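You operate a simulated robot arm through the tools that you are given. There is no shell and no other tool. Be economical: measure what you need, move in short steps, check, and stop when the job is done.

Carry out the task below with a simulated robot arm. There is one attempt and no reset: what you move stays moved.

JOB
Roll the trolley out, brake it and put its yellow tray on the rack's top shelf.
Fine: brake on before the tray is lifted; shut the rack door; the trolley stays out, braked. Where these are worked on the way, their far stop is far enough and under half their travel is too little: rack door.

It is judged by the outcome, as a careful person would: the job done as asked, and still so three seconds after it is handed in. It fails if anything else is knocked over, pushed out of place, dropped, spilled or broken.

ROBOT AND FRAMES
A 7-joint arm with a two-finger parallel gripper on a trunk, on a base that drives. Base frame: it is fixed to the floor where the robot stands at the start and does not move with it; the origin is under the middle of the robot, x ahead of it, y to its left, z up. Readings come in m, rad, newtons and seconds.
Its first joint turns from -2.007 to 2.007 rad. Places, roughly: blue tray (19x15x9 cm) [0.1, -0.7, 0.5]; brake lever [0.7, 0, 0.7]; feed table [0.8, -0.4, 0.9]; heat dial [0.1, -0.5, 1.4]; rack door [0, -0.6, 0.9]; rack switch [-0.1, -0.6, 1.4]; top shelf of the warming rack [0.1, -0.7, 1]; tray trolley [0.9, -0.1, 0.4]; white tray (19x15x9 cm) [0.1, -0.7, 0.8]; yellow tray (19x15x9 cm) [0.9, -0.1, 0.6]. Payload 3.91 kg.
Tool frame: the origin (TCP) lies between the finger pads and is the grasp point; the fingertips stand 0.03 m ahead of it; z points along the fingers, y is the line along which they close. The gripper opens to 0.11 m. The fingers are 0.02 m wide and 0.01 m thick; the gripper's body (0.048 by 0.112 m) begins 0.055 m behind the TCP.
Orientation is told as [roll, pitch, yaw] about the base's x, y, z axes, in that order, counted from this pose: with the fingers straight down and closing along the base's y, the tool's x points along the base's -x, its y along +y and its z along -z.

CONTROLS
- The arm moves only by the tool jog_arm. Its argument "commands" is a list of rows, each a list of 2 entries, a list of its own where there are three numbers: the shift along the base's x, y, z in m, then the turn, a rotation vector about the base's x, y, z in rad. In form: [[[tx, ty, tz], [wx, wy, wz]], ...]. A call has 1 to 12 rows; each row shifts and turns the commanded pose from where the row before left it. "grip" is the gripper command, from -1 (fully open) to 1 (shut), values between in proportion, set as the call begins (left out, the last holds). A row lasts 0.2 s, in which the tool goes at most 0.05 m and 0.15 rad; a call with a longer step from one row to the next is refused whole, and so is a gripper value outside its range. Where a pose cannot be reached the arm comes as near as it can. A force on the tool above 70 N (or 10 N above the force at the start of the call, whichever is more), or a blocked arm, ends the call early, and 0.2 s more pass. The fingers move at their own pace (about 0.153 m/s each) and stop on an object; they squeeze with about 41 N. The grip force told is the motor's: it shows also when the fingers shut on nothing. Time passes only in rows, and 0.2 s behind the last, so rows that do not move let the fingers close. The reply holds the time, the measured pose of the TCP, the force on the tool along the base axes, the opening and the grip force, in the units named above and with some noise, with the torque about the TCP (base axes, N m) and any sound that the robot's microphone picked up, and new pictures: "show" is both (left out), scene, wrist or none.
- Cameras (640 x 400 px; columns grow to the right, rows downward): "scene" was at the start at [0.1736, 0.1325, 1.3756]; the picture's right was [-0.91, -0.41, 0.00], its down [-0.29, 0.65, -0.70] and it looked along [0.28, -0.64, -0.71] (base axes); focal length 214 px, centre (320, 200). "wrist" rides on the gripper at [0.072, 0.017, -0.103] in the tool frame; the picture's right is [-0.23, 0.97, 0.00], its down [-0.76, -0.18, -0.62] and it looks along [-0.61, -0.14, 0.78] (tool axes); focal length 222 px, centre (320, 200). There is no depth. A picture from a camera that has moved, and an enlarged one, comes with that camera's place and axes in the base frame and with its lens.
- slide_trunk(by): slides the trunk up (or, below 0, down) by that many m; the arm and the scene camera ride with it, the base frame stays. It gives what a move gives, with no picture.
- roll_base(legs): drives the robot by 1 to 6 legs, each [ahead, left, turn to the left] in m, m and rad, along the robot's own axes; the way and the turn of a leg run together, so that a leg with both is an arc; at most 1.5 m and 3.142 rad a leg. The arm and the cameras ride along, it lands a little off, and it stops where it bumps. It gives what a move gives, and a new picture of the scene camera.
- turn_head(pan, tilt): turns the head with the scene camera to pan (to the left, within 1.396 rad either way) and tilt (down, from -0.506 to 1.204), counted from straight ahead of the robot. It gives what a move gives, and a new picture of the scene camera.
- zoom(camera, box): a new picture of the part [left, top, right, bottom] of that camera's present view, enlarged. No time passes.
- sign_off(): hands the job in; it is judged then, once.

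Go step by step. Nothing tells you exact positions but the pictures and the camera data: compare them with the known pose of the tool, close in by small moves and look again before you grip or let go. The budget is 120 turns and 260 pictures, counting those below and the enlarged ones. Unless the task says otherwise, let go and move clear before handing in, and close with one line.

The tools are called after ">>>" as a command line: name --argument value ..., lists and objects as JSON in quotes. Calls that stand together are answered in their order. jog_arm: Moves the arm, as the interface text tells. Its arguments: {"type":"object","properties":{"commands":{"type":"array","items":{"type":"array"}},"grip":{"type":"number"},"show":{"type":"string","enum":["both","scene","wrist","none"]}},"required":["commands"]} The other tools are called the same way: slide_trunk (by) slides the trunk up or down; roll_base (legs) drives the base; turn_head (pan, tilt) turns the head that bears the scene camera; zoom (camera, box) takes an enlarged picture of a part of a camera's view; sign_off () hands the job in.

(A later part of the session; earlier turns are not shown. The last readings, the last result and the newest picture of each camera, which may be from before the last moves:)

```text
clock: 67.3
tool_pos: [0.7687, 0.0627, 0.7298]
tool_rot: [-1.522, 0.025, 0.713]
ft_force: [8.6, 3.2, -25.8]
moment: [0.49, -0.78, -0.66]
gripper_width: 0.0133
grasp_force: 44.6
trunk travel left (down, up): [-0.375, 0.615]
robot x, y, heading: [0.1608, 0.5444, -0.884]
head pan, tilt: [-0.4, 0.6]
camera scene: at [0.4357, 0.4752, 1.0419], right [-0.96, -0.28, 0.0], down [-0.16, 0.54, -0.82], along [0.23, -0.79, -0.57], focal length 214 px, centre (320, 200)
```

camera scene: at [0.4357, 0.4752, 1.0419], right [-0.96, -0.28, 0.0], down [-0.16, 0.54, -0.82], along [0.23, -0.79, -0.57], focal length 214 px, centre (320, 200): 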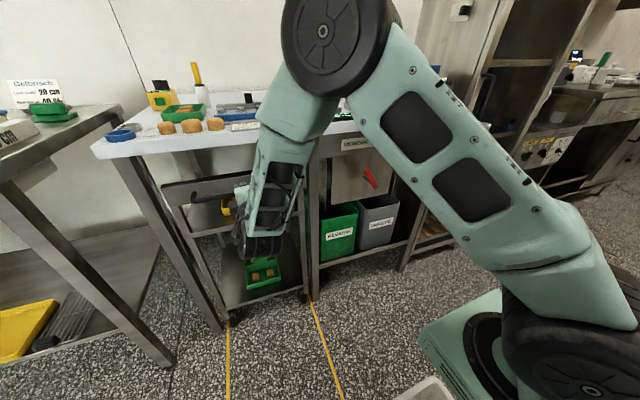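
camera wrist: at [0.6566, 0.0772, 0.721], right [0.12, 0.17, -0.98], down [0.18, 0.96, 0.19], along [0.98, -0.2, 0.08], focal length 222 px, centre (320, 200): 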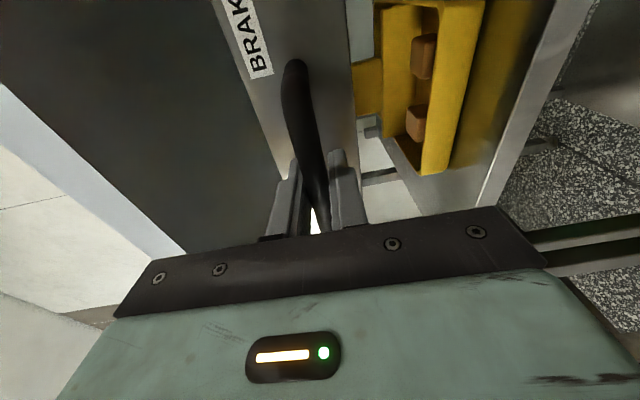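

The pull is now light and the trolley follows: the knob's first position was brake on. I keep pulling straight out with the arm.

>>> jog_arm --commands '[[[-0.0128, 0.0154, -0.002], [0, 0, 0]], [[-0.0128, 0.0154, -0.001], [0, 0, 0]], [[-0.0128, 0.0154, 0], [0, 0, 0]], [[-0.0128, 0.0154, 0], [0, 0, 0]], [[-0.0128, 0.0154, 0], [0, 0, 0]]]' --show "scene"

```text
clock: 68.5
tool_pos: [0.706, 0.1412, 0.7299]
tool_rot: [-1.528, 0.025, 0.714]
ft_force: [22.6, 22.5, -5.9]
moment: [0.56, -0.75, 0.14]
gripper_width: 0.013
grasp_force: 45.1
trunk travel left (down, up): [-0.375, 0.615]
robot x, y, heading: [0.1642, 0.5367, -0.885]
head pan, tilt: [-0.4, 0.6]
camera scene: at [0.4355, 0.4761, 1.0422], right [-0.96, -0.28, 0.0], down [-0.16, 0.54, -0.83], along [0.23, -0.79, -0.56], focal length 214 px, centre (320, 200)
```

scene: 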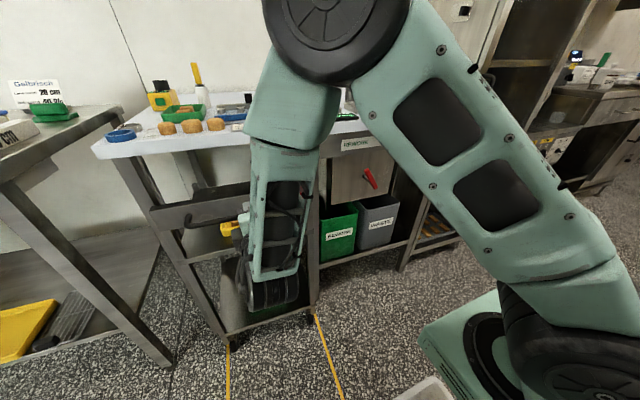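

The trolley rolls out. The side force shows the true axis is nearer n = (-0.61, 0.79), so I correct and go on.

>>> jog_arm --commands '[[[-0.0092, 0.0184, 0], [0, 0, 0]], [[-0.0122, 0.0158, 0], [0, 0, 0]], [[-0.0122, 0.0158, 0], [0, 0, 0]], [[-0.0122, 0.0158, 0], [0, 0, 0]]]' --show "none"

>>> jog_arm --commands '[[[-0.0122, 0.0158, 0], [0, 0, 0]], [[-0.0122, 0.0158, 0], [0, 0, 0]], [[-0.0122, 0.0158, 0], [0, 0, 0]]]' --show "scene"

```text
clock: 69.5
tool_pos: [0.6587, 0.2041, 0.7303]
tool_rot: [-1.535, 0.023, 0.708]
ft_force: [-0.5, 4.1, 35.9]
moment: [0.59, -0.66, -0.33]
gripper_width: 0.0131
grasp_force: 45.1
trunk travel left (down, up): [-0.375, 0.615]
robot x, y, heading: [0.16, 0.5386, -0.881]
head pan, tilt: [-0.4, 0.6]
```

```text
clock: 70.3
tool_pos: [0.6241, 0.2542, 0.7305]
tool_rot: [-1.535, 0.02, 0.716]
ft_force: [13.2, 15.0, 49.0]
moment: [0.58, -0.63, 0.13]
gripper_width: 0.0129
grasp_force: 45.5
trunk travel left (down, up): [-0.375, 0.615]
robot x, y, heading: [0.1625, 0.538, -0.881]
head pan, tilt: [-0.4, 0.6]
camera scene: at [0.4343, 0.4767, 1.0427], right [-0.96, -0.28, 0.0], down [-0.16, 0.54, -0.83], along [0.23, -0.79, -0.56], focal length 214 px, centre (320, 200)
```

scene: 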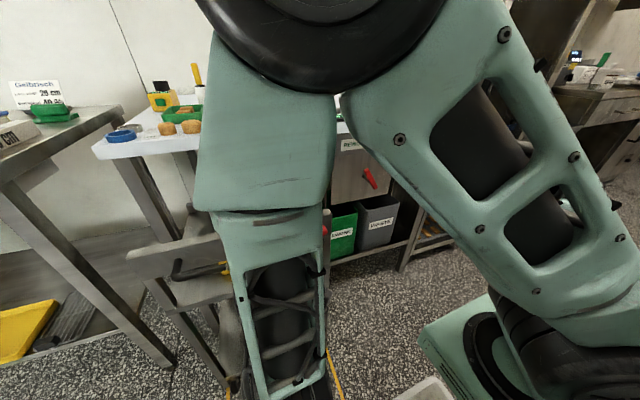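

The trolley is out 26 cm. I relieve the vertical load and use the base to pull the rest, so the elbow stays off the camera.

>>> jog_arm --commands '[[[0.001, 0.001, 0.004], [0, 0, 0]], [[0, 0, 0], [0, 0, 0]]]' --show "none"

>>> roll_base --legs '[[-0.1, 0.004, 0]]'

```text
clock: 70.9
tool_pos: [0.6237, 0.2523, 0.7296]
tool_rot: [-1.526, 0.028, 0.71]
ft_force: [7.0, 10.1, 19.8]
moment: [0.49, -0.81, 0.94]
gripper_width: 0.0131
grasp_force: 44.2
trunk travel left (down, up): [-0.375, 0.615]
robot x, y, heading: [0.1644, 0.5391, -0.881]
head pan, tilt: [-0.4, 0.6]
```

```text
clock: 72.0
tool_pos: [0.5655, 0.3316, 0.73]
tool_rot: [-1.524, 0.026, 0.715]
ft_force: [15.0, 12.1, 6.2]
moment: [0.53, -0.83, 1.04]
gripper_width: 0.0134
grasp_force: 45.1
trunk travel left (down, up): [-0.375, 0.615]
robot x, y, heading: [0.1055, 0.616, -0.88]
head pan, tilt: [-0.4, 0.6]
camera scene: at [0.3758, 0.5547, 1.0421], right [-0.96, -0.28, 0.0], down [-0.16, 0.54, -0.83], along [0.23, -0.79, -0.56], focal length 214 px, centre (320, 200)
```

scene: 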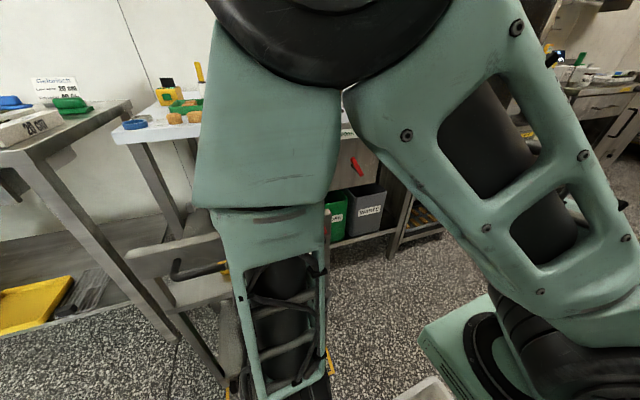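

The trolley is out about 36 cm. I pull 7 cm more toward the outer bay line and check.

>>> roll_base --legs '[[-0.07, 0.002, 0]]'

>>> turn_head --pan 0.0 --tilt 1.1

```text
clock: 73.1
tool_pos: [0.5192, 0.3841, 0.7295]
tool_rot: [-1.528, 0.026, 0.704]
ft_force: [5.4, -24.7, 16.6]
moment: [0.18, -0.93, -1.18]
gripper_width: 0.0131
grasp_force: 45.3
trunk travel left (down, up): [-0.375, 0.615]
robot x, y, heading: [0.0572, 0.674, -0.882]
head pan, tilt: [-0.4, 0.6]
camera scene: at [0.3318, 0.6086, 1.0425], right [-0.96, -0.28, 0.0], down [-0.16, 0.54, -0.82], along [0.23, -0.79, -0.57], focal length 214 px, centre (320, 200)
```

scene: 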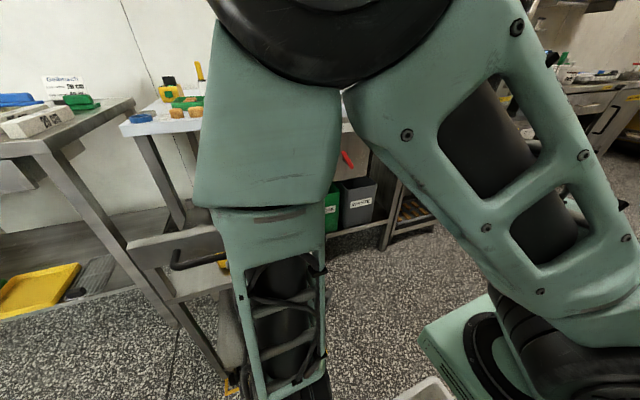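

```text
clock: 74.0
tool_pos: [0.5187, 0.384, 0.7316]
tool_rot: [-1.526, 0.026, 0.704]
ft_force: [-2.2, -4.0, 5.8]
moment: [0.47, -0.84, -0.23]
gripper_width: 0.0129
grasp_force: 45.2
trunk travel left (down, up): [-0.375, 0.615]
robot x, y, heading: [0.0584, 0.6711, -0.883]
head pan, tilt: [0.0, 1.1]
camera scene: at [0.347, 0.6448, 1.0037], right [-0.77, -0.63, 0.0], down [-0.56, 0.69, -0.45], along [0.29, -0.35, -0.89], focal length 214 px, centre (320, 200)
```

scene: 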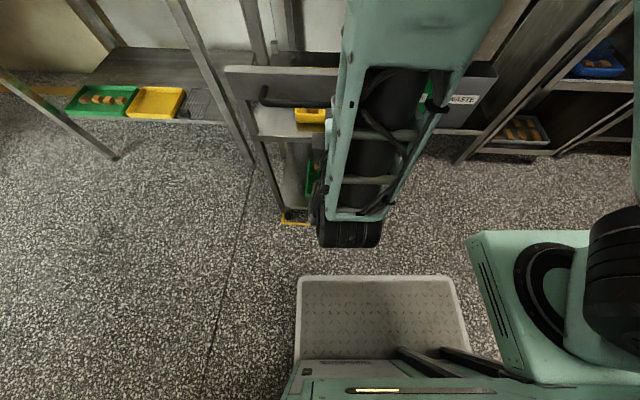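

>>> zoom --camera "scene" --box '[220, 60, 360, 240]'

```text
2.22 times, centred on (290, 150) of scene
camera zoom: at [0.347, 0.6448, 1.0037], right [-0.77, -0.63, 0.0], down [-0.56, 0.69, -0.45], along [0.29, -0.35, -0.89], focal length 477 px, centre (387, 311)
```

zoom: 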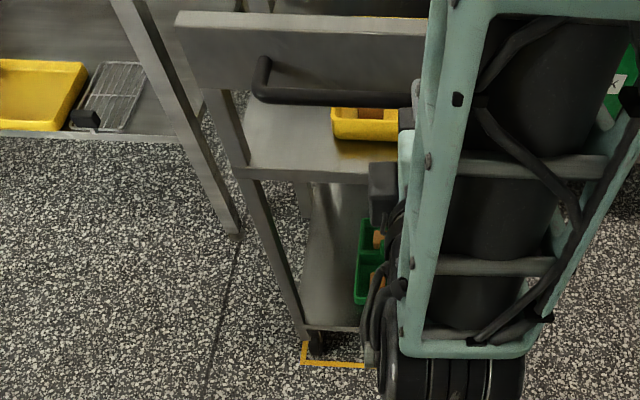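

The trolley stands inside its bay lines. I release the handle and go to the knob, now near (0.424, 0.295), with the tool pre-rolled to match.

>>> jog_arm --commands '[[[0, 0, 0], [0, 0, 0]], [[0, 0, 0], [0, 0, 0]], [[-0.0185, 0.0235, 0], [0, 0, 0]], [[-0.0185, 0.0235, 0], [0, 0, 0]], [[-0.022, -0.0138, 0], [-0.075, 0.0935, 0]], [[-0.022, -0.0138, 0], [-0.075, 0.0935, 0]], [[-0.022, -0.0138, 0], [-0.075, 0.0935, 0]], [[-0.022, -0.0138, 0], [-0.075, 0.0935, 0]], [[-0.022, -0.0138, 0], [-0.075, 0.0935, 0]], [[0, 0, 0], [0, 0, 0]]]' --grip -0.2 --show "both"

```text
clock: 76.2
tool_pos: [0.4561, 0.4186, 0.704]
tool_rot: [-1.506, 0.627, 0.711]
ft_force: [0.0, 0.7, -0.6]
moment: [0.02, 0.0, 0.0]
gripper_width: 0.066
grasp_force: 0.1
out of reach, approached as far as the arm can: row 5, 6, 7, 8, 9
trunk travel left (down, up): [-0.375, 0.615]
robot x, y, heading: [0.0574, 0.6718, -0.883]
head pan, tilt: [0.0, 1.1]
camera scene: at [0.3471, 0.645, 1.0036], right [-0.77, -0.63, 0.0], down [-0.56, 0.69, -0.45], along [0.29, -0.35, -0.89], focal length 214 px, centre (320, 200)
camera wrist: at [0.3378, 0.4547, 0.7383], right [-0.33, -0.21, -0.92], down [0.17, 0.95, -0.27], along [0.93, -0.24, -0.28], focal length 222 px, centre (320, 200)
```

scene: 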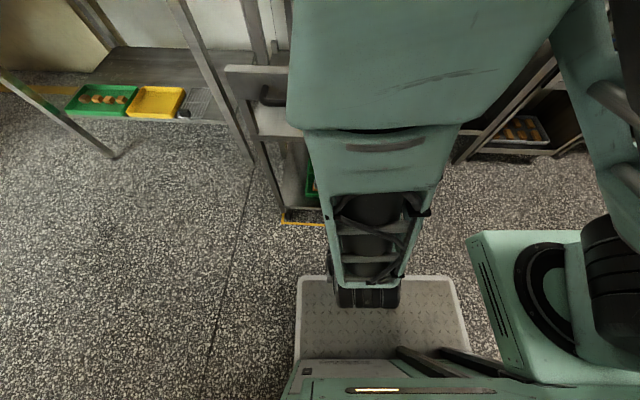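
wrist: 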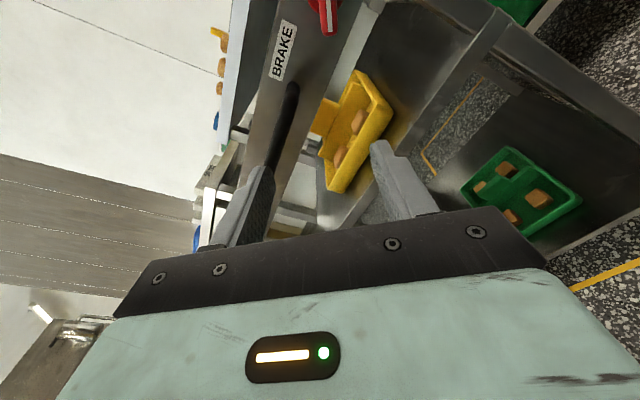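

The arm is too folded here. Before I back the base up further I check the space behind.

>>> turn_head --pan 1.39 --tilt 0.9

```text
clock: 77.7
tool_pos: [0.4566, 0.419, 0.7036]
tool_rot: [-1.507, 0.626, 0.714]
ft_force: [-0.6, -0.3, 0.0]
moment: [0.0, -0.01, -0.01]
gripper_width: 0.0661
grasp_force: 0.1
trunk travel left (down, up): [-0.375, 0.615]
robot x, y, heading: [0.0553, 0.6739, -0.885]
head pan, tilt: [1.389, 0.901]
camera scene: at [0.3733, 0.7302, 1.0174], right [0.48, -0.88, 0.0], down [-0.69, -0.38, -0.62], along [0.54, 0.3, -0.78], focal length 214 px, centre (320, 200)
```

scene: 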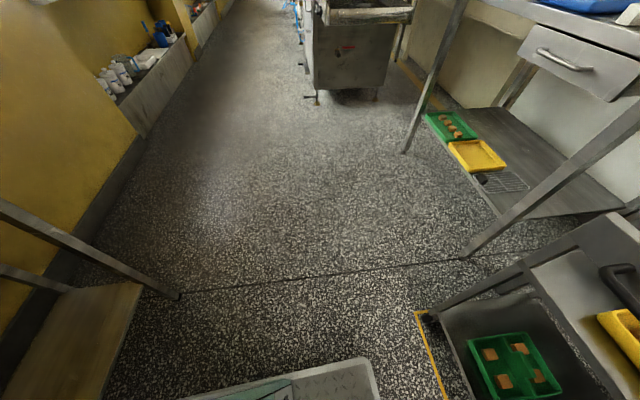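

A table stands close behind, so I shift right instead, which gives the arm more room to the knob.

>>> roll_base --legs '[[0, -0.2, 0]]'

>>> turn_head --pan 0.1 --tilt 0.8

```text
clock: 79.3
tool_pos: [0.3013, 0.2926, 0.704]
tool_rot: [-1.505, 0.627, 0.713]
ft_force: [0.5, 0.4, -0.3]
moment: [-0.01, -0.01, -0.02]
gripper_width: 0.066
grasp_force: 0.0
trunk travel left (down, up): [-0.375, 0.615]
robot x, y, heading: [-0.0969, 0.5469, -0.882]
head pan, tilt: [1.389, 0.901]
camera scene: at [0.2188, 0.6042, 1.0174], right [0.48, -0.88, 0.0], down [-0.69, -0.38, -0.62], along [0.54, 0.3, -0.78], focal length 214 px, centre (320, 200)
```

scene: 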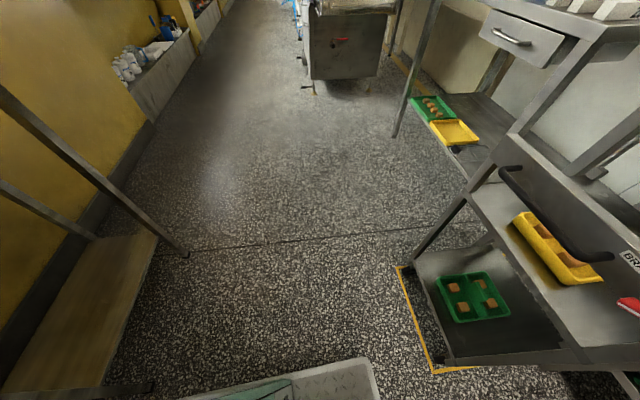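

```text
clock: 80.8
tool_pos: [0.3015, 0.2921, 0.7024]
tool_rot: [-1.506, 0.628, 0.712]
ft_force: [-0.1, 0.2, -0.8]
moment: [-0.01, -0.02, -0.03]
gripper_width: 0.0659
grasp_force: 0.0
trunk travel left (down, up): [-0.375, 0.615]
robot x, y, heading: [-0.0949, 0.5448, -0.881]
head pan, tilt: [0.099, 0.799]
camera scene: at [0.2098, 0.5107, 1.0253], right [-0.71, -0.71, 0.0], down [-0.51, 0.51, -0.7], along [0.49, -0.49, -0.72], focal length 214 px, centre (320, 200)
```

scene: 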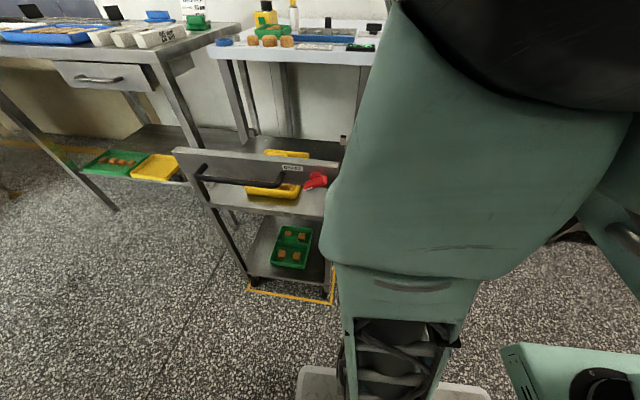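

>>> zoom --camera "scene" --box '[170, 130, 350, 310]'

>>> zoom --camera "scene" --box '[265, 150, 345, 200]'

```text
2.22 times, centred on (260, 220) of scene
camera zoom: at [0.2098, 0.5107, 1.0253], right [-0.71, -0.71, 0.0], down [-0.51, 0.51, -0.7], along [0.49, -0.49, -0.72], focal length 477 px, centre (453, 156)
```

zoom: 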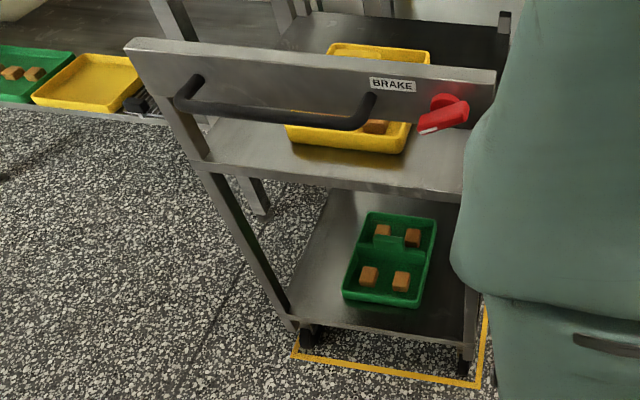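

```text
8.00 times, centred on (305, 175) of scene
camera zoom: at [0.2098, 0.5107, 1.0253], right [-0.71, -0.71, 0.0], down [-0.51, 0.51, -0.7], along [0.49, -0.49, -0.72], focal length 1716 px, centre (440, 400)
```

zoom: 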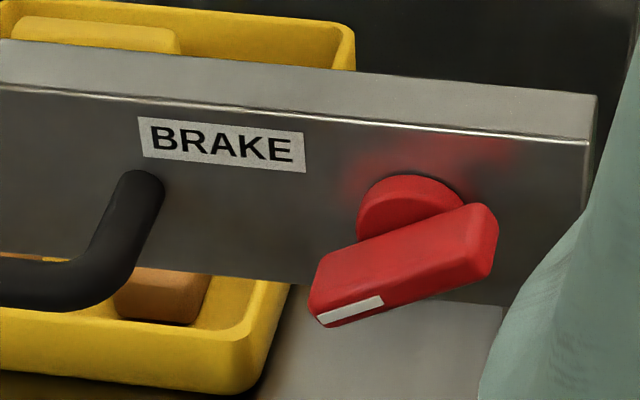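

The brake knob is visible with its pointer down-left (released), and the trolley is inside the lines. I approach the knob.

>>> jog_arm --commands '[[[0.0235, 0.0233, 0.0095], [0, 0, 0]], [[0.0235, 0.0233, 0.0095], [0, 0, 0]], [[0.0235, 0.0233, 0.0095], [0, 0, 0]], [[0, 0, 0], [0, 0, 0]]]' --show "wrist"

>>> zoom --camera "wrist" --box '[220, 40, 420, 240]'

```text
clock: 81.8
tool_pos: [0.3712, 0.344, 0.7307]
tool_rot: [-1.509, 0.628, 0.662]
ft_force: [-1.1, 0.3, 1.4]
moment: [-0.01, 0.02, 0.03]
gripper_width: 0.066
grasp_force: 0.1
trunk travel left (down, up): [-0.375, 0.615]
robot x, y, heading: [-0.094, 0.5479, -0.883]
head pan, tilt: [0.099, 0.799]
camera wrist: at [0.2557, 0.3843, 0.7659], right [-0.34, -0.19, -0.92], down [0.21, 0.94, -0.27], along [0.92, -0.29, -0.28], focal length 222 px, centre (320, 200)
```

wrist: 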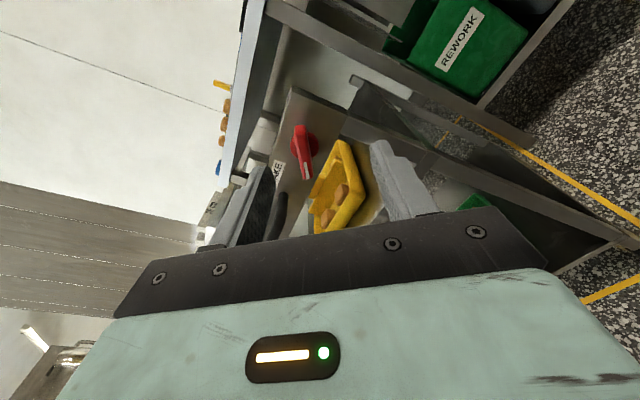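

```text
2.00 times, centred on (320, 140) of wrist
camera zoom: at [0.2557, 0.3843, 0.7659], right [-0.34, -0.19, -0.92], down [0.21, 0.94, -0.27], along [0.92, -0.29, -0.28], focal length 444 px, centre (320, 320)
```

zoom: 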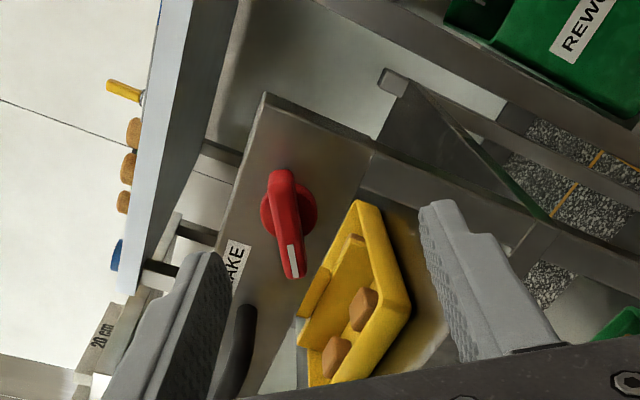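

>>> jog_arm --commands '[[[0.0125, -0.01, 0.0005], [0, 0, 0]], [[0.0125, -0.01, 0.0005], [0, 0, 0]], [[0.0125, -0.01, 0.0005], [0, 0, 0]], [[0, 0, 0], [0, 0, 0]]]' --show "wrist"

>>> zoom --camera "wrist" --box '[220, 100, 420, 240]'

```text
clock: 82.8
tool_pos: [0.4082, 0.3341, 0.733]
tool_rot: [-1.504, 0.624, 0.714]
ft_force: [-0.2, -0.6, -0.3]
moment: [-0.03, -0.01, 0.0]
gripper_width: 0.0662
grasp_force: 0.0
trunk travel left (down, up): [-0.375, 0.615]
robot x, y, heading: [-0.0943, 0.5484, -0.88]
head pan, tilt: [0.099, 0.799]
camera wrist: at [0.2909, 0.3694, 0.769], right [-0.33, -0.2, -0.92], down [0.16, 0.95, -0.27], along [0.93, -0.24, -0.28], focal length 222 px, centre (320, 200)
```

wrist: 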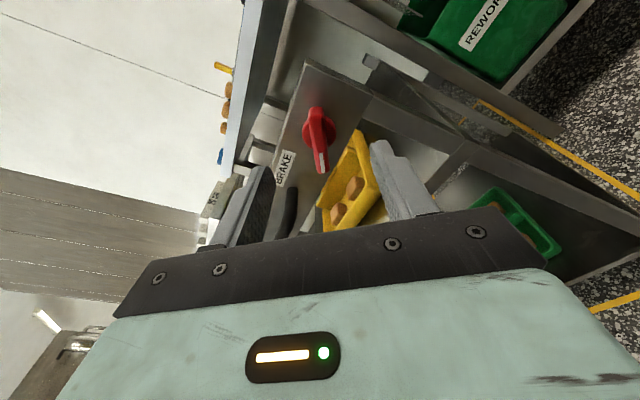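

```text
2.86 times, centred on (320, 170) of wrist
camera zoom: at [0.2909, 0.3694, 0.769], right [-0.33, -0.2, -0.92], down [0.16, 0.95, -0.27], along [0.93, -0.24, -0.28], focal length 635 px, centre (320, 286)
```

zoom: 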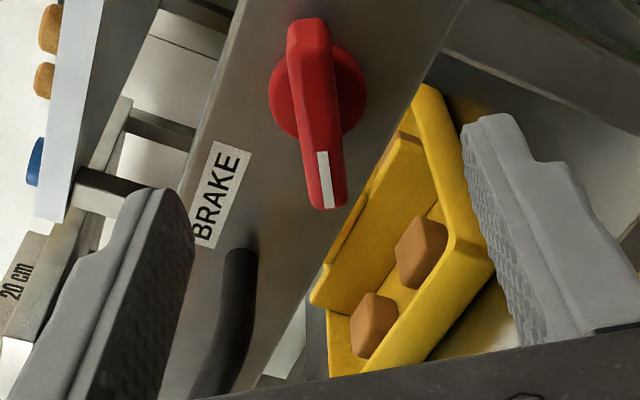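

>>> jog_arm --commands '[[[0.0, -0.01, 0.001], [0, 0, 0]], [[0.0, -0.01, 0.001], [0, 0, 0]], [[0, 0, 0], [0, 0, 0]]]' --show "none"

>>> jog_arm --commands '[[[0, 0, 0], [0, 0, 0]], [[0, 0, 0], [0, 0, 0]], [[0, 0, 0], [0, 0, 0]]]' --grip 1 --show "wrist"

>>> zoom --camera "wrist" --box '[220, 100, 420, 240]'

```text
clock: 83.6
tool_pos: [0.4091, 0.3116, 0.736]
tool_rot: [-1.505, 0.626, 0.714]
ft_force: [0.0, -0.1, -0.3]
moment: [0.01, 0.01, -0.02]
gripper_width: 0.066
grasp_force: 0.0
trunk travel left (down, up): [-0.375, 0.615]
robot x, y, heading: [-0.0946, 0.5454, -0.89]
head pan, tilt: [0.099, 0.799]
```

```text
clock: 84.4
tool_pos: [0.4092, 0.3127, 0.736]
tool_rot: [-1.506, 0.626, 0.711]
ft_force: [0.1, -0.4, -0.4]
moment: [0.01, -0.01, -0.04]
gripper_width: 0.0002
grasp_force: 37.8
trunk travel left (down, up): [-0.375, 0.615]
robot x, y, heading: [-0.092, 0.5451, -0.887]
head pan, tilt: [0.099, 0.799]
camera wrist: at [0.2915, 0.3478, 0.7702], right [-0.33, -0.2, -0.92], down [0.16, 0.95, -0.27], along [0.93, -0.24, -0.28], focal length 222 px, centre (320, 200)
```

wrist: 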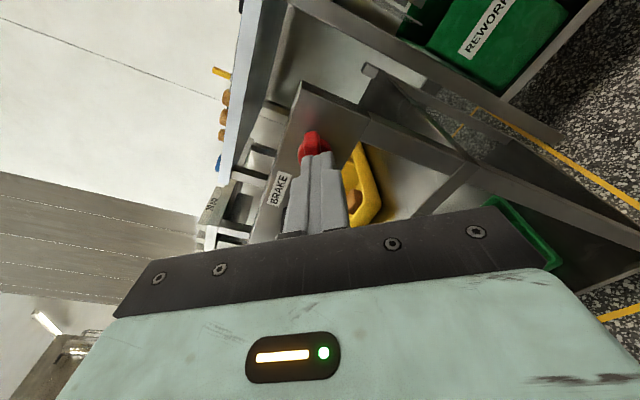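

```text
2.86 times, centred on (320, 170) of wrist
camera zoom: at [0.2915, 0.3478, 0.7702], right [-0.33, -0.2, -0.92], down [0.16, 0.95, -0.27], along [0.93, -0.24, -0.28], focal length 635 px, centre (320, 286)
```

zoom: 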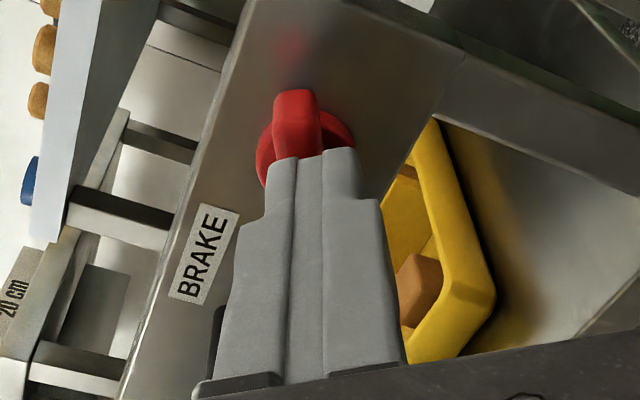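

The fingers closed just short of the knob. I open, advance 2 cm more and close again.

>>> jog_arm --commands '[[[0, 0, 0], [0, 0, 0]], [[0, 0, 0], [0, 0, 0]], [[0.0061, -0.0079, -0.001], [0, 0, 0]], [[0.0061, -0.0079, -0.001], [0, 0, 0]], [[0, 0, 0], [0, 0, 0]]]' --grip -0.2 --show "wrist"

>>> zoom --camera "wrist" --box '[220, 100, 420, 240]'

>>> jog_arm --commands '[[[0, 0, 0], [0, 0, 0]], [[0, 0, 0], [0, 0, 0]], [[0, 0, 0], [0, 0, 0]]]' --grip 1 --show "wrist"

>>> zoom --camera "wrist" --box '[220, 100, 420, 240]'

```text
clock: 85.6
tool_pos: [0.4214, 0.2952, 0.734]
tool_rot: [-1.505, 0.626, 0.711]
ft_force: [0.0, -0.1, 0.4]
moment: [0.0, 0.05, -0.01]
gripper_width: 0.0661
grasp_force: 0.1
trunk travel left (down, up): [-0.375, 0.615]
robot x, y, heading: [-0.0933, 0.5477, -0.88]
head pan, tilt: [0.099, 0.799]
camera wrist: at [0.3037, 0.3314, 0.7684], right [-0.33, -0.2, -0.92], down [0.16, 0.95, -0.27], along [0.93, -0.24, -0.28], focal length 222 px, centre (320, 200)
```

wrist: 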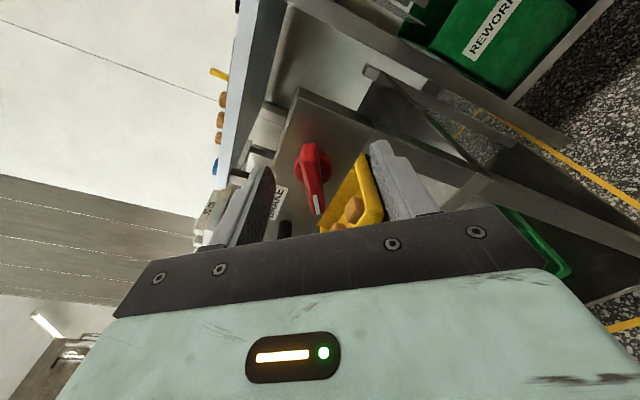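

```text
2.86 times, centred on (320, 170) of wrist
camera zoom: at [0.3037, 0.3314, 0.7684], right [-0.33, -0.2, -0.92], down [0.16, 0.95, -0.27], along [0.93, -0.24, -0.28], focal length 635 px, centre (320, 286)
```

zoom: 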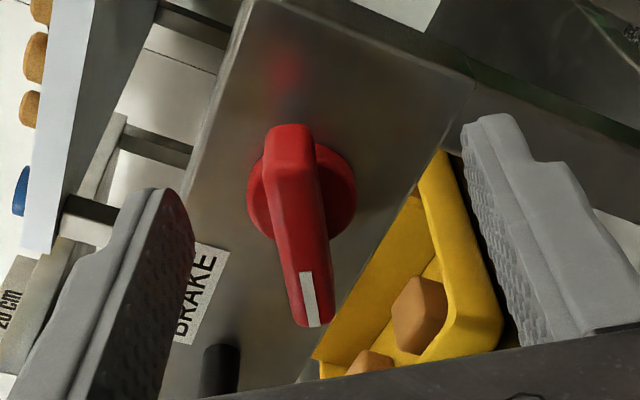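

```text
clock: 86.4
tool_pos: [0.4238, 0.2976, 0.7388]
tool_rot: [-1.52, 0.618, 0.709]
ft_force: [31.1, 5.1, 46.6]
moment: [-0.03, -1.42, 1.27]
gripper_width: 0.0136
grasp_force: 44.8
trunk travel left (down, up): [-0.375, 0.615]
robot x, y, heading: [-0.0918, 0.5447, -0.883]
head pan, tilt: [0.099, 0.799]
camera wrist: at [0.3059, 0.333, 0.7714], right [-0.32, -0.21, -0.92], down [0.16, 0.95, -0.27], along [0.93, -0.24, -0.27], focal length 222 px, centre (320, 200)
```

wrist: 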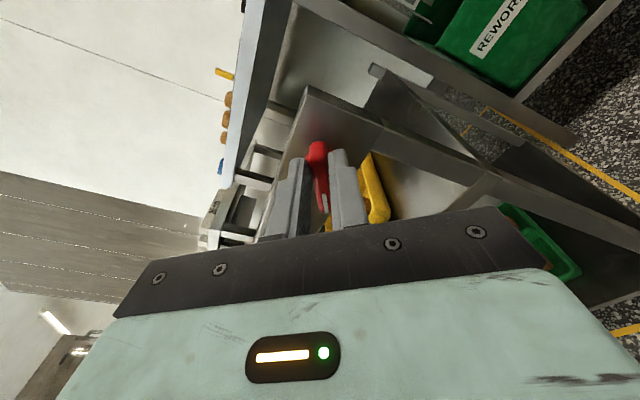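

```text
2.86 times, centred on (320, 170) of wrist
camera zoom: at [0.3059, 0.333, 0.7714], right [-0.32, -0.21, -0.92], down [0.16, 0.95, -0.27], along [0.93, -0.24, -0.27], focal length 635 px, centre (320, 286)
```

zoom: 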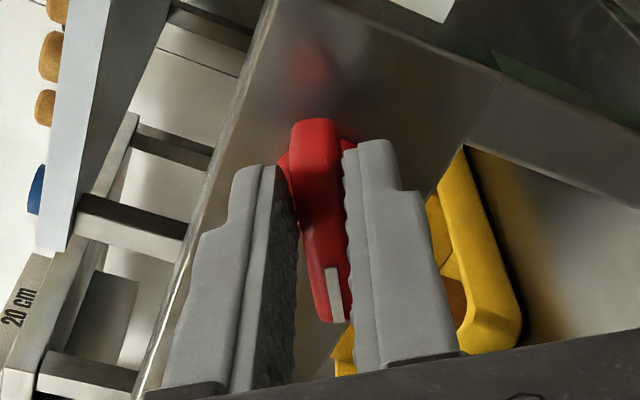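

The knob is gripped. I relieve the side load and turn it clockwise back to brake on.

>>> jog_arm --commands '[[[0.003, 0.0005, 0.004], [0, 0, 0]], [[0, 0, 0], [0.08, -0.096, 0]], [[0, 0, 0], [0.08, -0.096, 0]], [[0, 0, 0], [0.08, -0.096, 0]], [[0, 0, 0], [0.08, -0.096, 0]]]' --show "none"

>>> jog_arm --commands '[[[0, 0, 0], [0.08, -0.096, 0]], [[0, 0, 0], [0.08, -0.096, 0]], [[0, 0, 0], [0.08, -0.096, 0]], [[0, 0, 0], [0.08, -0.096, 0]]]' --show "both"

>>> zoom --camera "wrist" --box '[220, 100, 420, 240]'

```text
clock: 87.6
tool_pos: [0.4226, 0.2972, 0.7341]
tool_rot: [-1.506, 0.131, 0.708]
ft_force: [-5.0, 2.4, -15.9]
moment: [-0.26, 0.1, -0.15]
gripper_width: 0.0124
grasp_force: 44.4
trunk travel left (down, up): [-0.375, 0.615]
robot x, y, heading: [-0.093, 0.5469, -0.885]
head pan, tilt: [0.099, 0.799]
```

```text
clock: 88.5
tool_pos: [0.4235, 0.2959, 0.7265]
tool_rot: [-1.494, -0.309, 0.703]
ft_force: [14.5, -7.3, -21.3]
moment: [-0.23, 0.2, 0.48]
gripper_width: 0.0129
grasp_force: 44.8
trunk travel left (down, up): [-0.375, 0.615]
robot x, y, heading: [-0.0944, 0.5488, -0.887]
head pan, tilt: [0.099, 0.799]
stopped in row 4: the force on the tool passed its limit (the readings are from after the stop); the commanded pose is now the measured one
camera scene: at [0.2106, 0.5101, 1.0259], right [-0.71, -0.71, 0.0], down [-0.51, 0.51, -0.7], along [0.49, -0.49, -0.72], focal length 214 px, centre (320, 200)
camera wrist: at [0.3051, 0.3321, 0.698], right [0.34, 0.39, -0.86], down [0.11, 0.89, 0.45], along [0.93, -0.25, 0.26], focal length 222 px, centre (320, 200)
```

scene: 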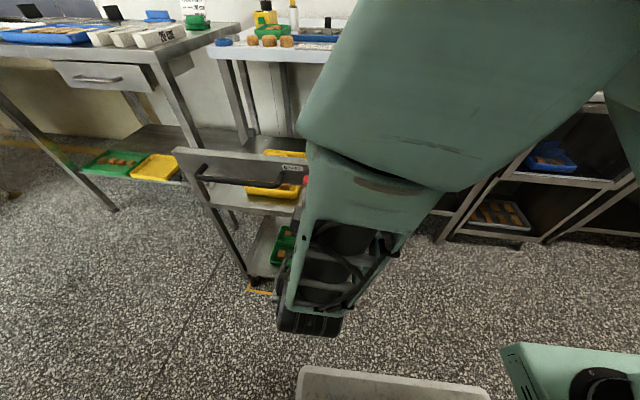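
wrist: 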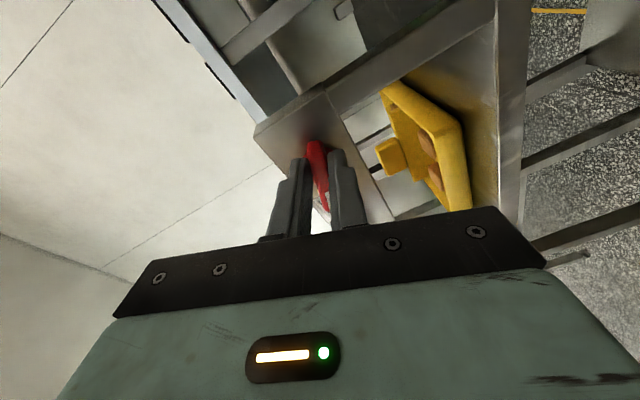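

```text
2.86 times, centred on (320, 170) of wrist
camera zoom: at [0.3051, 0.3321, 0.698], right [0.34, 0.39, -0.86], down [0.11, 0.89, 0.45], along [0.93, -0.25, 0.26], focal length 635 px, centre (320, 286)
```

zoom: 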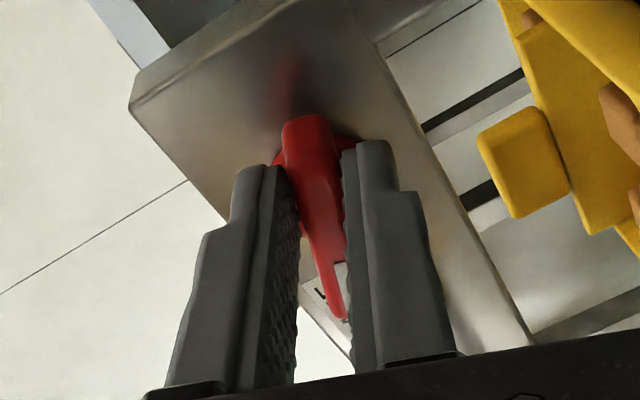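

>>> jog_arm --commands '[[[0, 0, -0.002], [0.05, -0.06, 0]], [[0.001, 0, 0], [0.05, -0.06, 0]], [[0, 0, 0], [0.05, -0.06, 0]]]' --show "none"

>>> jog_arm --commands '[[[0, 0, 0], [0.05, -0.06, 0]], [[0, 0, 0], [0.05, -0.06, 0]]]' --show "wrist"

>>> zoom --camera "wrist" --box '[220, 100, 420, 240]'

```text
clock: 89.3
tool_pos: [0.4255, 0.298, 0.7251]
tool_rot: [-1.495, -0.546, 0.702]
ft_force: [9.6, -3.8, -32.8]
moment: [-0.6, 0.97, 0.27]
gripper_width: 0.0126
grasp_force: 44.9
trunk travel left (down, up): [-0.375, 0.615]
robot x, y, heading: [-0.0933, 0.5507, -0.887]
head pan, tilt: [0.099, 0.799]
```

```text
clock: 89.9
tool_pos: [0.4237, 0.2963, 0.726]
tool_rot: [-1.492, -0.701, 0.7]
ft_force: [5.0, 2.7, -39.5]
moment: [-0.42, 1.43, -0.02]
gripper_width: 0.0162
grasp_force: 44.8
trunk travel left (down, up): [-0.375, 0.615]
robot x, y, heading: [-0.0922, 0.5471, -0.886]
head pan, tilt: [0.099, 0.799]
camera wrist: at [0.3185, 0.3441, 0.6723], right [0.56, 0.57, -0.59], down [-0.06, 0.75, 0.66], along [0.82, -0.34, 0.45], focal length 222 px, centre (320, 200)
```

wrist: 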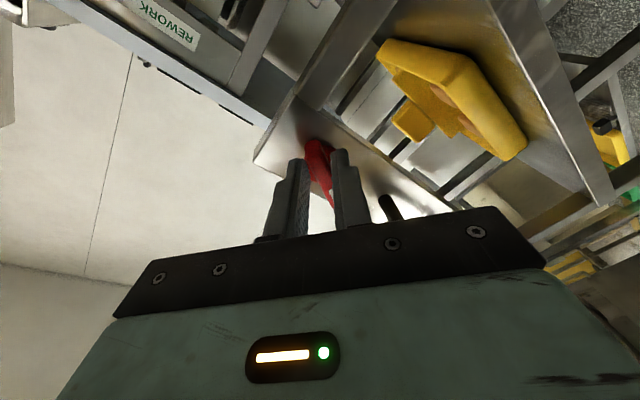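

```text
2.86 times, centred on (320, 170) of wrist
camera zoom: at [0.3185, 0.3441, 0.6723], right [0.56, 0.57, -0.59], down [-0.06, 0.75, 0.66], along [0.82, -0.34, 0.45], focal length 635 px, centre (320, 286)
```

zoom: 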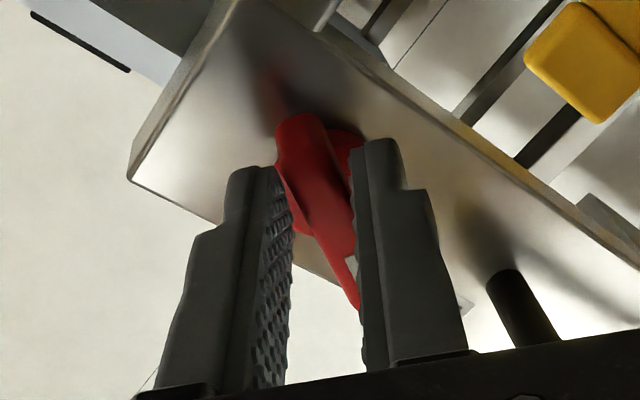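

The knob is at its brake-on stop. I let go, back off and raise the tool.

>>> jog_arm --commands '[[[0, 0, 0], [0, 0, 0]], [[0, 0, 0], [0, 0, 0]], [[-0.0123, 0.0158, 0], [0, 0, 0]], [[-0.0123, 0.0158, 0], [0, 0, 0]], [[-0.0123, 0.0158, 0], [0, 0, 0]], [[-0.0123, 0.0158, 0.02], [-0.07, 0.085, 0]], [[-0.01, 0.0, 0.03], [-0.07, 0.085, 0]], [[-0.01, 0.0, 0.03], [-0.07, 0.085, 0]], [[0, 0.0, 0.03], [-0.07, 0.085, 0]], [[0, 0.0, 0.03], [-0.07, 0.085, 0]], [[0, 0.0, 0.03], [-0.07, 0.085, 0]]]' --grip -0.2 --show "scene"

```text
clock: 92.3
tool_pos: [0.354, 0.3467, 0.8925]
tool_rot: [-1.493, -0.016, 0.666]
ft_force: [-0.2, 0.2, 0.6]
moment: [0.01, -0.01, -0.01]
gripper_width: 0.066
grasp_force: 0.1
trunk travel left (down, up): [-0.375, 0.615]
robot x, y, heading: [-0.09, 0.5469, -0.887]
head pan, tilt: [0.099, 0.799]
camera scene: at [0.1776, 0.4779, 1.0805], right [-0.96, -0.27, 0.0], down [-0.05, 0.18, -0.98], along [0.26, -0.95, -0.18], focal length 214 px, centre (320, 200)
```

scene: 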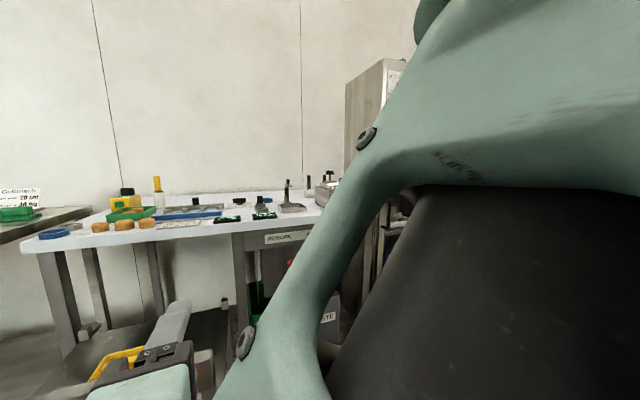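

The elbow touches the head again, so I extend the tool over the trolley while tipping it to point down.

>>> jog_arm --commands '[[[0.0166, -0.0087, 0.006], [0.1145, 0.089, 0]], [[0.0166, -0.0087, 0.006], [0.1145, 0.089, 0]], [[0.0166, -0.0087, 0.006], [0.1145, 0.089, 0]], [[0.0166, -0.0087, 0.006], [0.1145, 0.089, 0]], [[0.0166, -0.0087, 0.006], [0.1145, 0.089, 0]], [[0.0166, -0.0087, 0.006], [0.1145, 0.089, 0]], [[0.0166, -0.0087, 0.006], [0.1145, 0.089, 0]], [[0.0166, -0.0087, 0.006], [0.1145, 0.089, 0]], [[0.0166, -0.0087, 0.006], [0.1145, 0.089, 0]], [[0.0166, -0.0087, 0.006], [0.1145, 0.089, 0]], [[0, 0, 0], [0, 0, 0]]]' --grip -0.6 --show "both"

```text
clock: 94.7
tool_pos: [0.5208, 0.2719, 0.9576]
tool_rot: [-0.04, -0.046, 0.623]
ft_force: [0.2, -0.3, 0.5]
moment: [0.01, -0.03, -0.03]
gripper_width: 0.0881
grasp_force: 0.1
trunk travel left (down, up): [-0.375, 0.615]
robot x, y, heading: [-0.0941, 0.5455, -0.885]
head pan, tilt: [0.099, 0.799]
camera scene: at [0.2096, 0.5105, 1.0253], right [-0.71, -0.71, 0.0], down [-0.51, 0.51, -0.7], along [0.49, -0.49, -0.72], focal length 214 px, centre (320, 200)
camera wrist: at [0.4461, 0.2436, 1.0577], right [-0.38, 0.92, -0.03], down [0.68, 0.3, 0.66], along [0.62, 0.23, -0.75], focal length 222 px, centre (320, 200)
```

scene: 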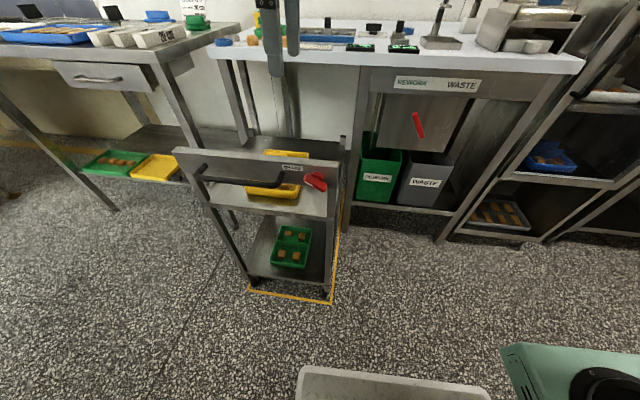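
wrist: 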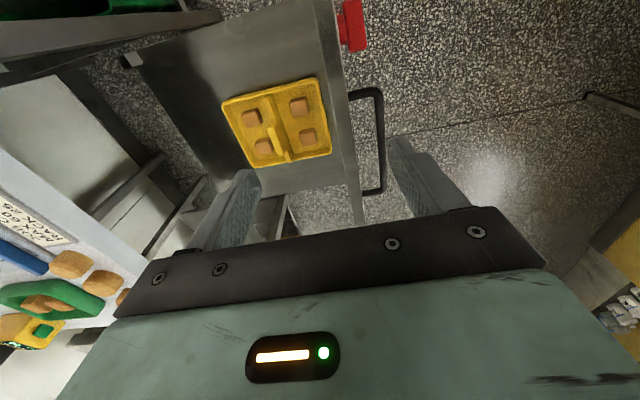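

>>> zoom --camera "scene" --box '[230, 130, 350, 205]'

>>> zoom --camera "wrist" --box '[200, 50, 360, 190]'

```text
5.33 times, centred on (290, 168) of scene
camera zoom: at [0.2096, 0.5105, 1.0253], right [-0.71, -0.71, 0.0], down [-0.51, 0.51, -0.7], along [0.49, -0.49, -0.72], focal length 1144 px, centre (480, 373)
```

zoom: 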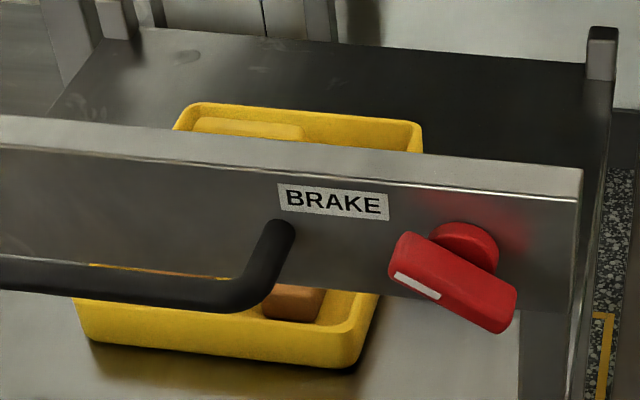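

```text
2.86 times, centred on (280, 120) of wrist
camera zoom: at [0.4461, 0.2436, 1.0577], right [-0.38, 0.92, -0.03], down [0.68, 0.3, 0.66], along [0.62, 0.23, -0.75], focal length 635 px, centre (434, 429)
```

zoom: 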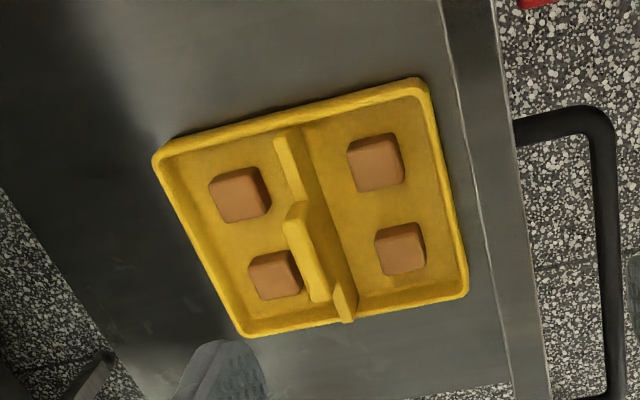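

The brake pointer is back at "BRAKE", as it was at first. The tray has a central divider along e1 with a raised grip tab at about (0.657, 0.231, 0.67). I move the base nearer for a comfortable reach.

>>> roll_base --legs '[[0.04, 0.2, 0]]'

>>> jog_arm --commands '[[[-0.02, -0.025, -0.01], [0.006, 0.061, 0]], [[-0.02, -0.025, -0.01], [0, 0, 0]], [[-0.02, -0.025, -0.01], [0, 0, 0]], [[-0.005, -0.025, -0.01], [0, 0, 0]], [[0, 0, 0], [0, 0, 0]]]' --show "both"

```text
clock: 96.3
tool_pos: [0.698, 0.3616, 0.9578]
tool_rot: [-0.042, -0.046, 0.618]
ft_force: [-0.8, 0.5, -0.4]
moment: [0.03, -0.02, 0.02]
gripper_width: 0.088
grasp_force: 0.1
trunk travel left (down, up): [-0.375, 0.615]
robot x, y, heading: [0.0856, 0.6435, -0.894]
head pan, tilt: [0.099, 0.799]
camera scene: at [0.3884, 0.6025, 1.0253], right [-0.71, -0.7, 0.0], down [-0.5, 0.51, -0.7], along [0.49, -0.5, -0.72], focal length 214 px, centre (320, 200)
```

scene: 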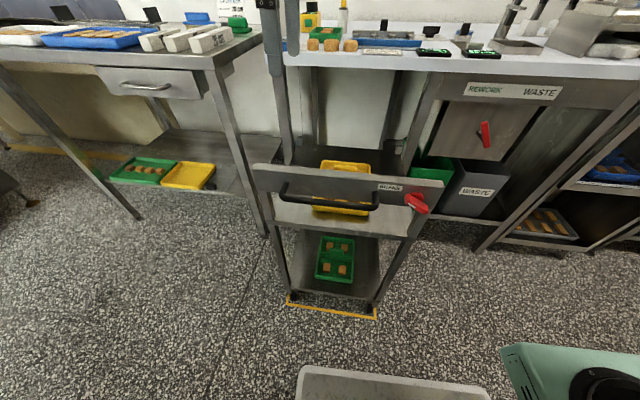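

```text
clock: 97.5
tool_pos: [0.6335, 0.2642, 0.9136]
tool_rot: [-0.002, 0.001, 0.617]
ft_force: [-0.2, -0.7, -1.0]
moment: [-0.02, 0.02, 0.0]
gripper_width: 0.0878
grasp_force: 0.1
trunk travel left (down, up): [-0.375, 0.615]
robot x, y, heading: [0.0878, 0.6398, -0.892]
head pan, tilt: [0.099, 0.799]
camera scene: at [0.3884, 0.6024, 1.0253], right [-0.71, -0.7, 0.0], down [-0.5, 0.51, -0.7], along [0.49, -0.5, -0.72], focal length 214 px, centre (320, 200)
camera wrist: at [0.5638, 0.2351, 1.0187], right [-0.38, 0.93, 0.0], down [0.72, 0.3, 0.62], along [0.58, 0.23, -0.78], focal length 222 px, centre (320, 200)
```

scene: 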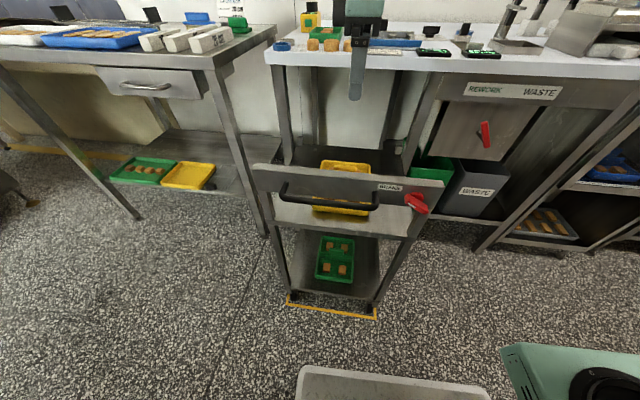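
wrist: 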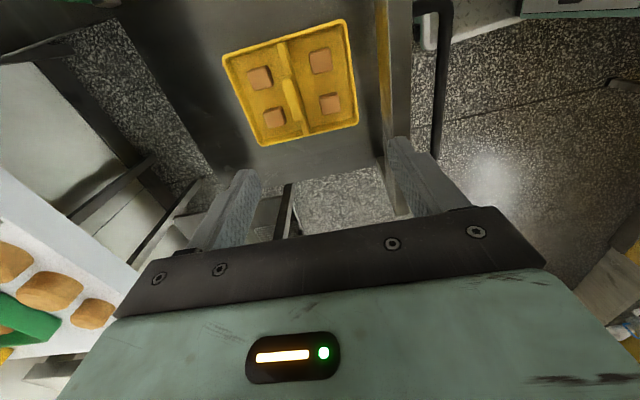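

Two views put the tab top at (0.653, 0.226, 0.672). I go above it and lower partway.

>>> jog_arm --commands '[[[0.0068, -0.0124, -0.04], [0, 0, 0]], [[0.0068, -0.0124, -0.04], [0, 0, 0]], [[0.0068, -0.0124, -0.04], [0, 0, 0]], [[0, 0, -0.04], [0, 0, 0]], [[0, 0, 0], [0, 0, 0]]]' --grip -0.1 --show "wrist"

>>> zoom --camera "wrist" --box '[200, 60, 440, 240]'

>>> zoom --camera "scene" --box '[240, 120, 450, 250]'

```text
clock: 98.7
tool_pos: [0.6571, 0.2239, 0.7548]
tool_rot: [-0.005, 0.0, 0.616]
ft_force: [0.0, 1.1, 0.1]
moment: [-0.03, -0.01, 0.01]
gripper_width: 0.0604
grasp_force: 0.0
trunk travel left (down, up): [-0.375, 0.615]
robot x, y, heading: [0.0865, 0.6414, -0.892]
head pan, tilt: [0.099, 0.799]
camera wrist: at [0.5859, 0.1952, 0.8599], right [-0.38, 0.93, 0.0], down [0.72, 0.3, 0.62], along [0.58, 0.23, -0.78], focal length 222 px, centre (320, 200)
```

wrist: 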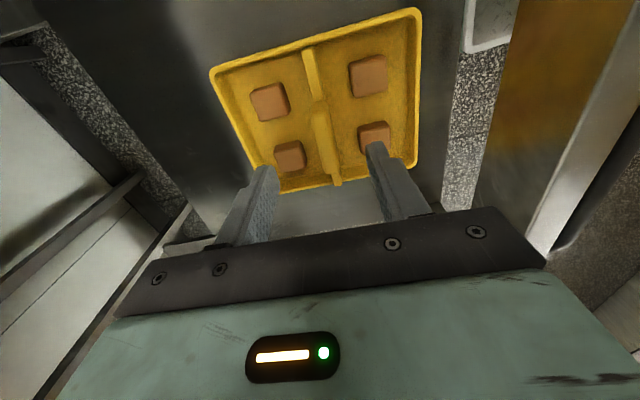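

```text
2.22 times, centred on (320, 150) of wrist
camera zoom: at [0.5859, 0.1952, 0.8599], right [-0.38, 0.93, 0.0], down [0.72, 0.3, 0.62], along [0.58, 0.23, -0.78], focal length 494 px, centre (320, 311)
```

zoom: 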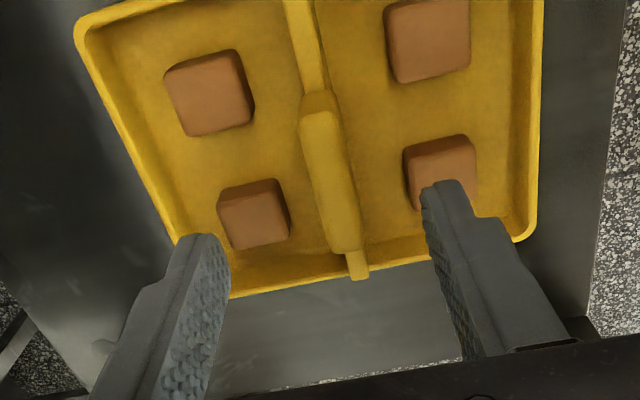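

```text
3.05 times, centred on (345, 185) of scene
camera zoom: at [0.3884, 0.6024, 1.0253], right [-0.71, -0.7, 0.0], down [-0.5, 0.51, -0.7], along [0.49, -0.5, -0.72], focal length 654 px, centre (244, 246)
```

zoom: 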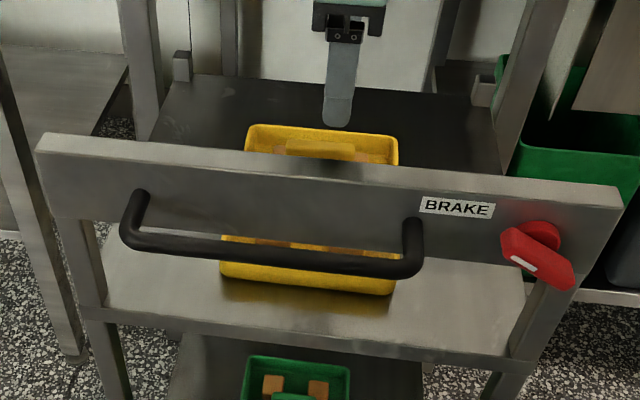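

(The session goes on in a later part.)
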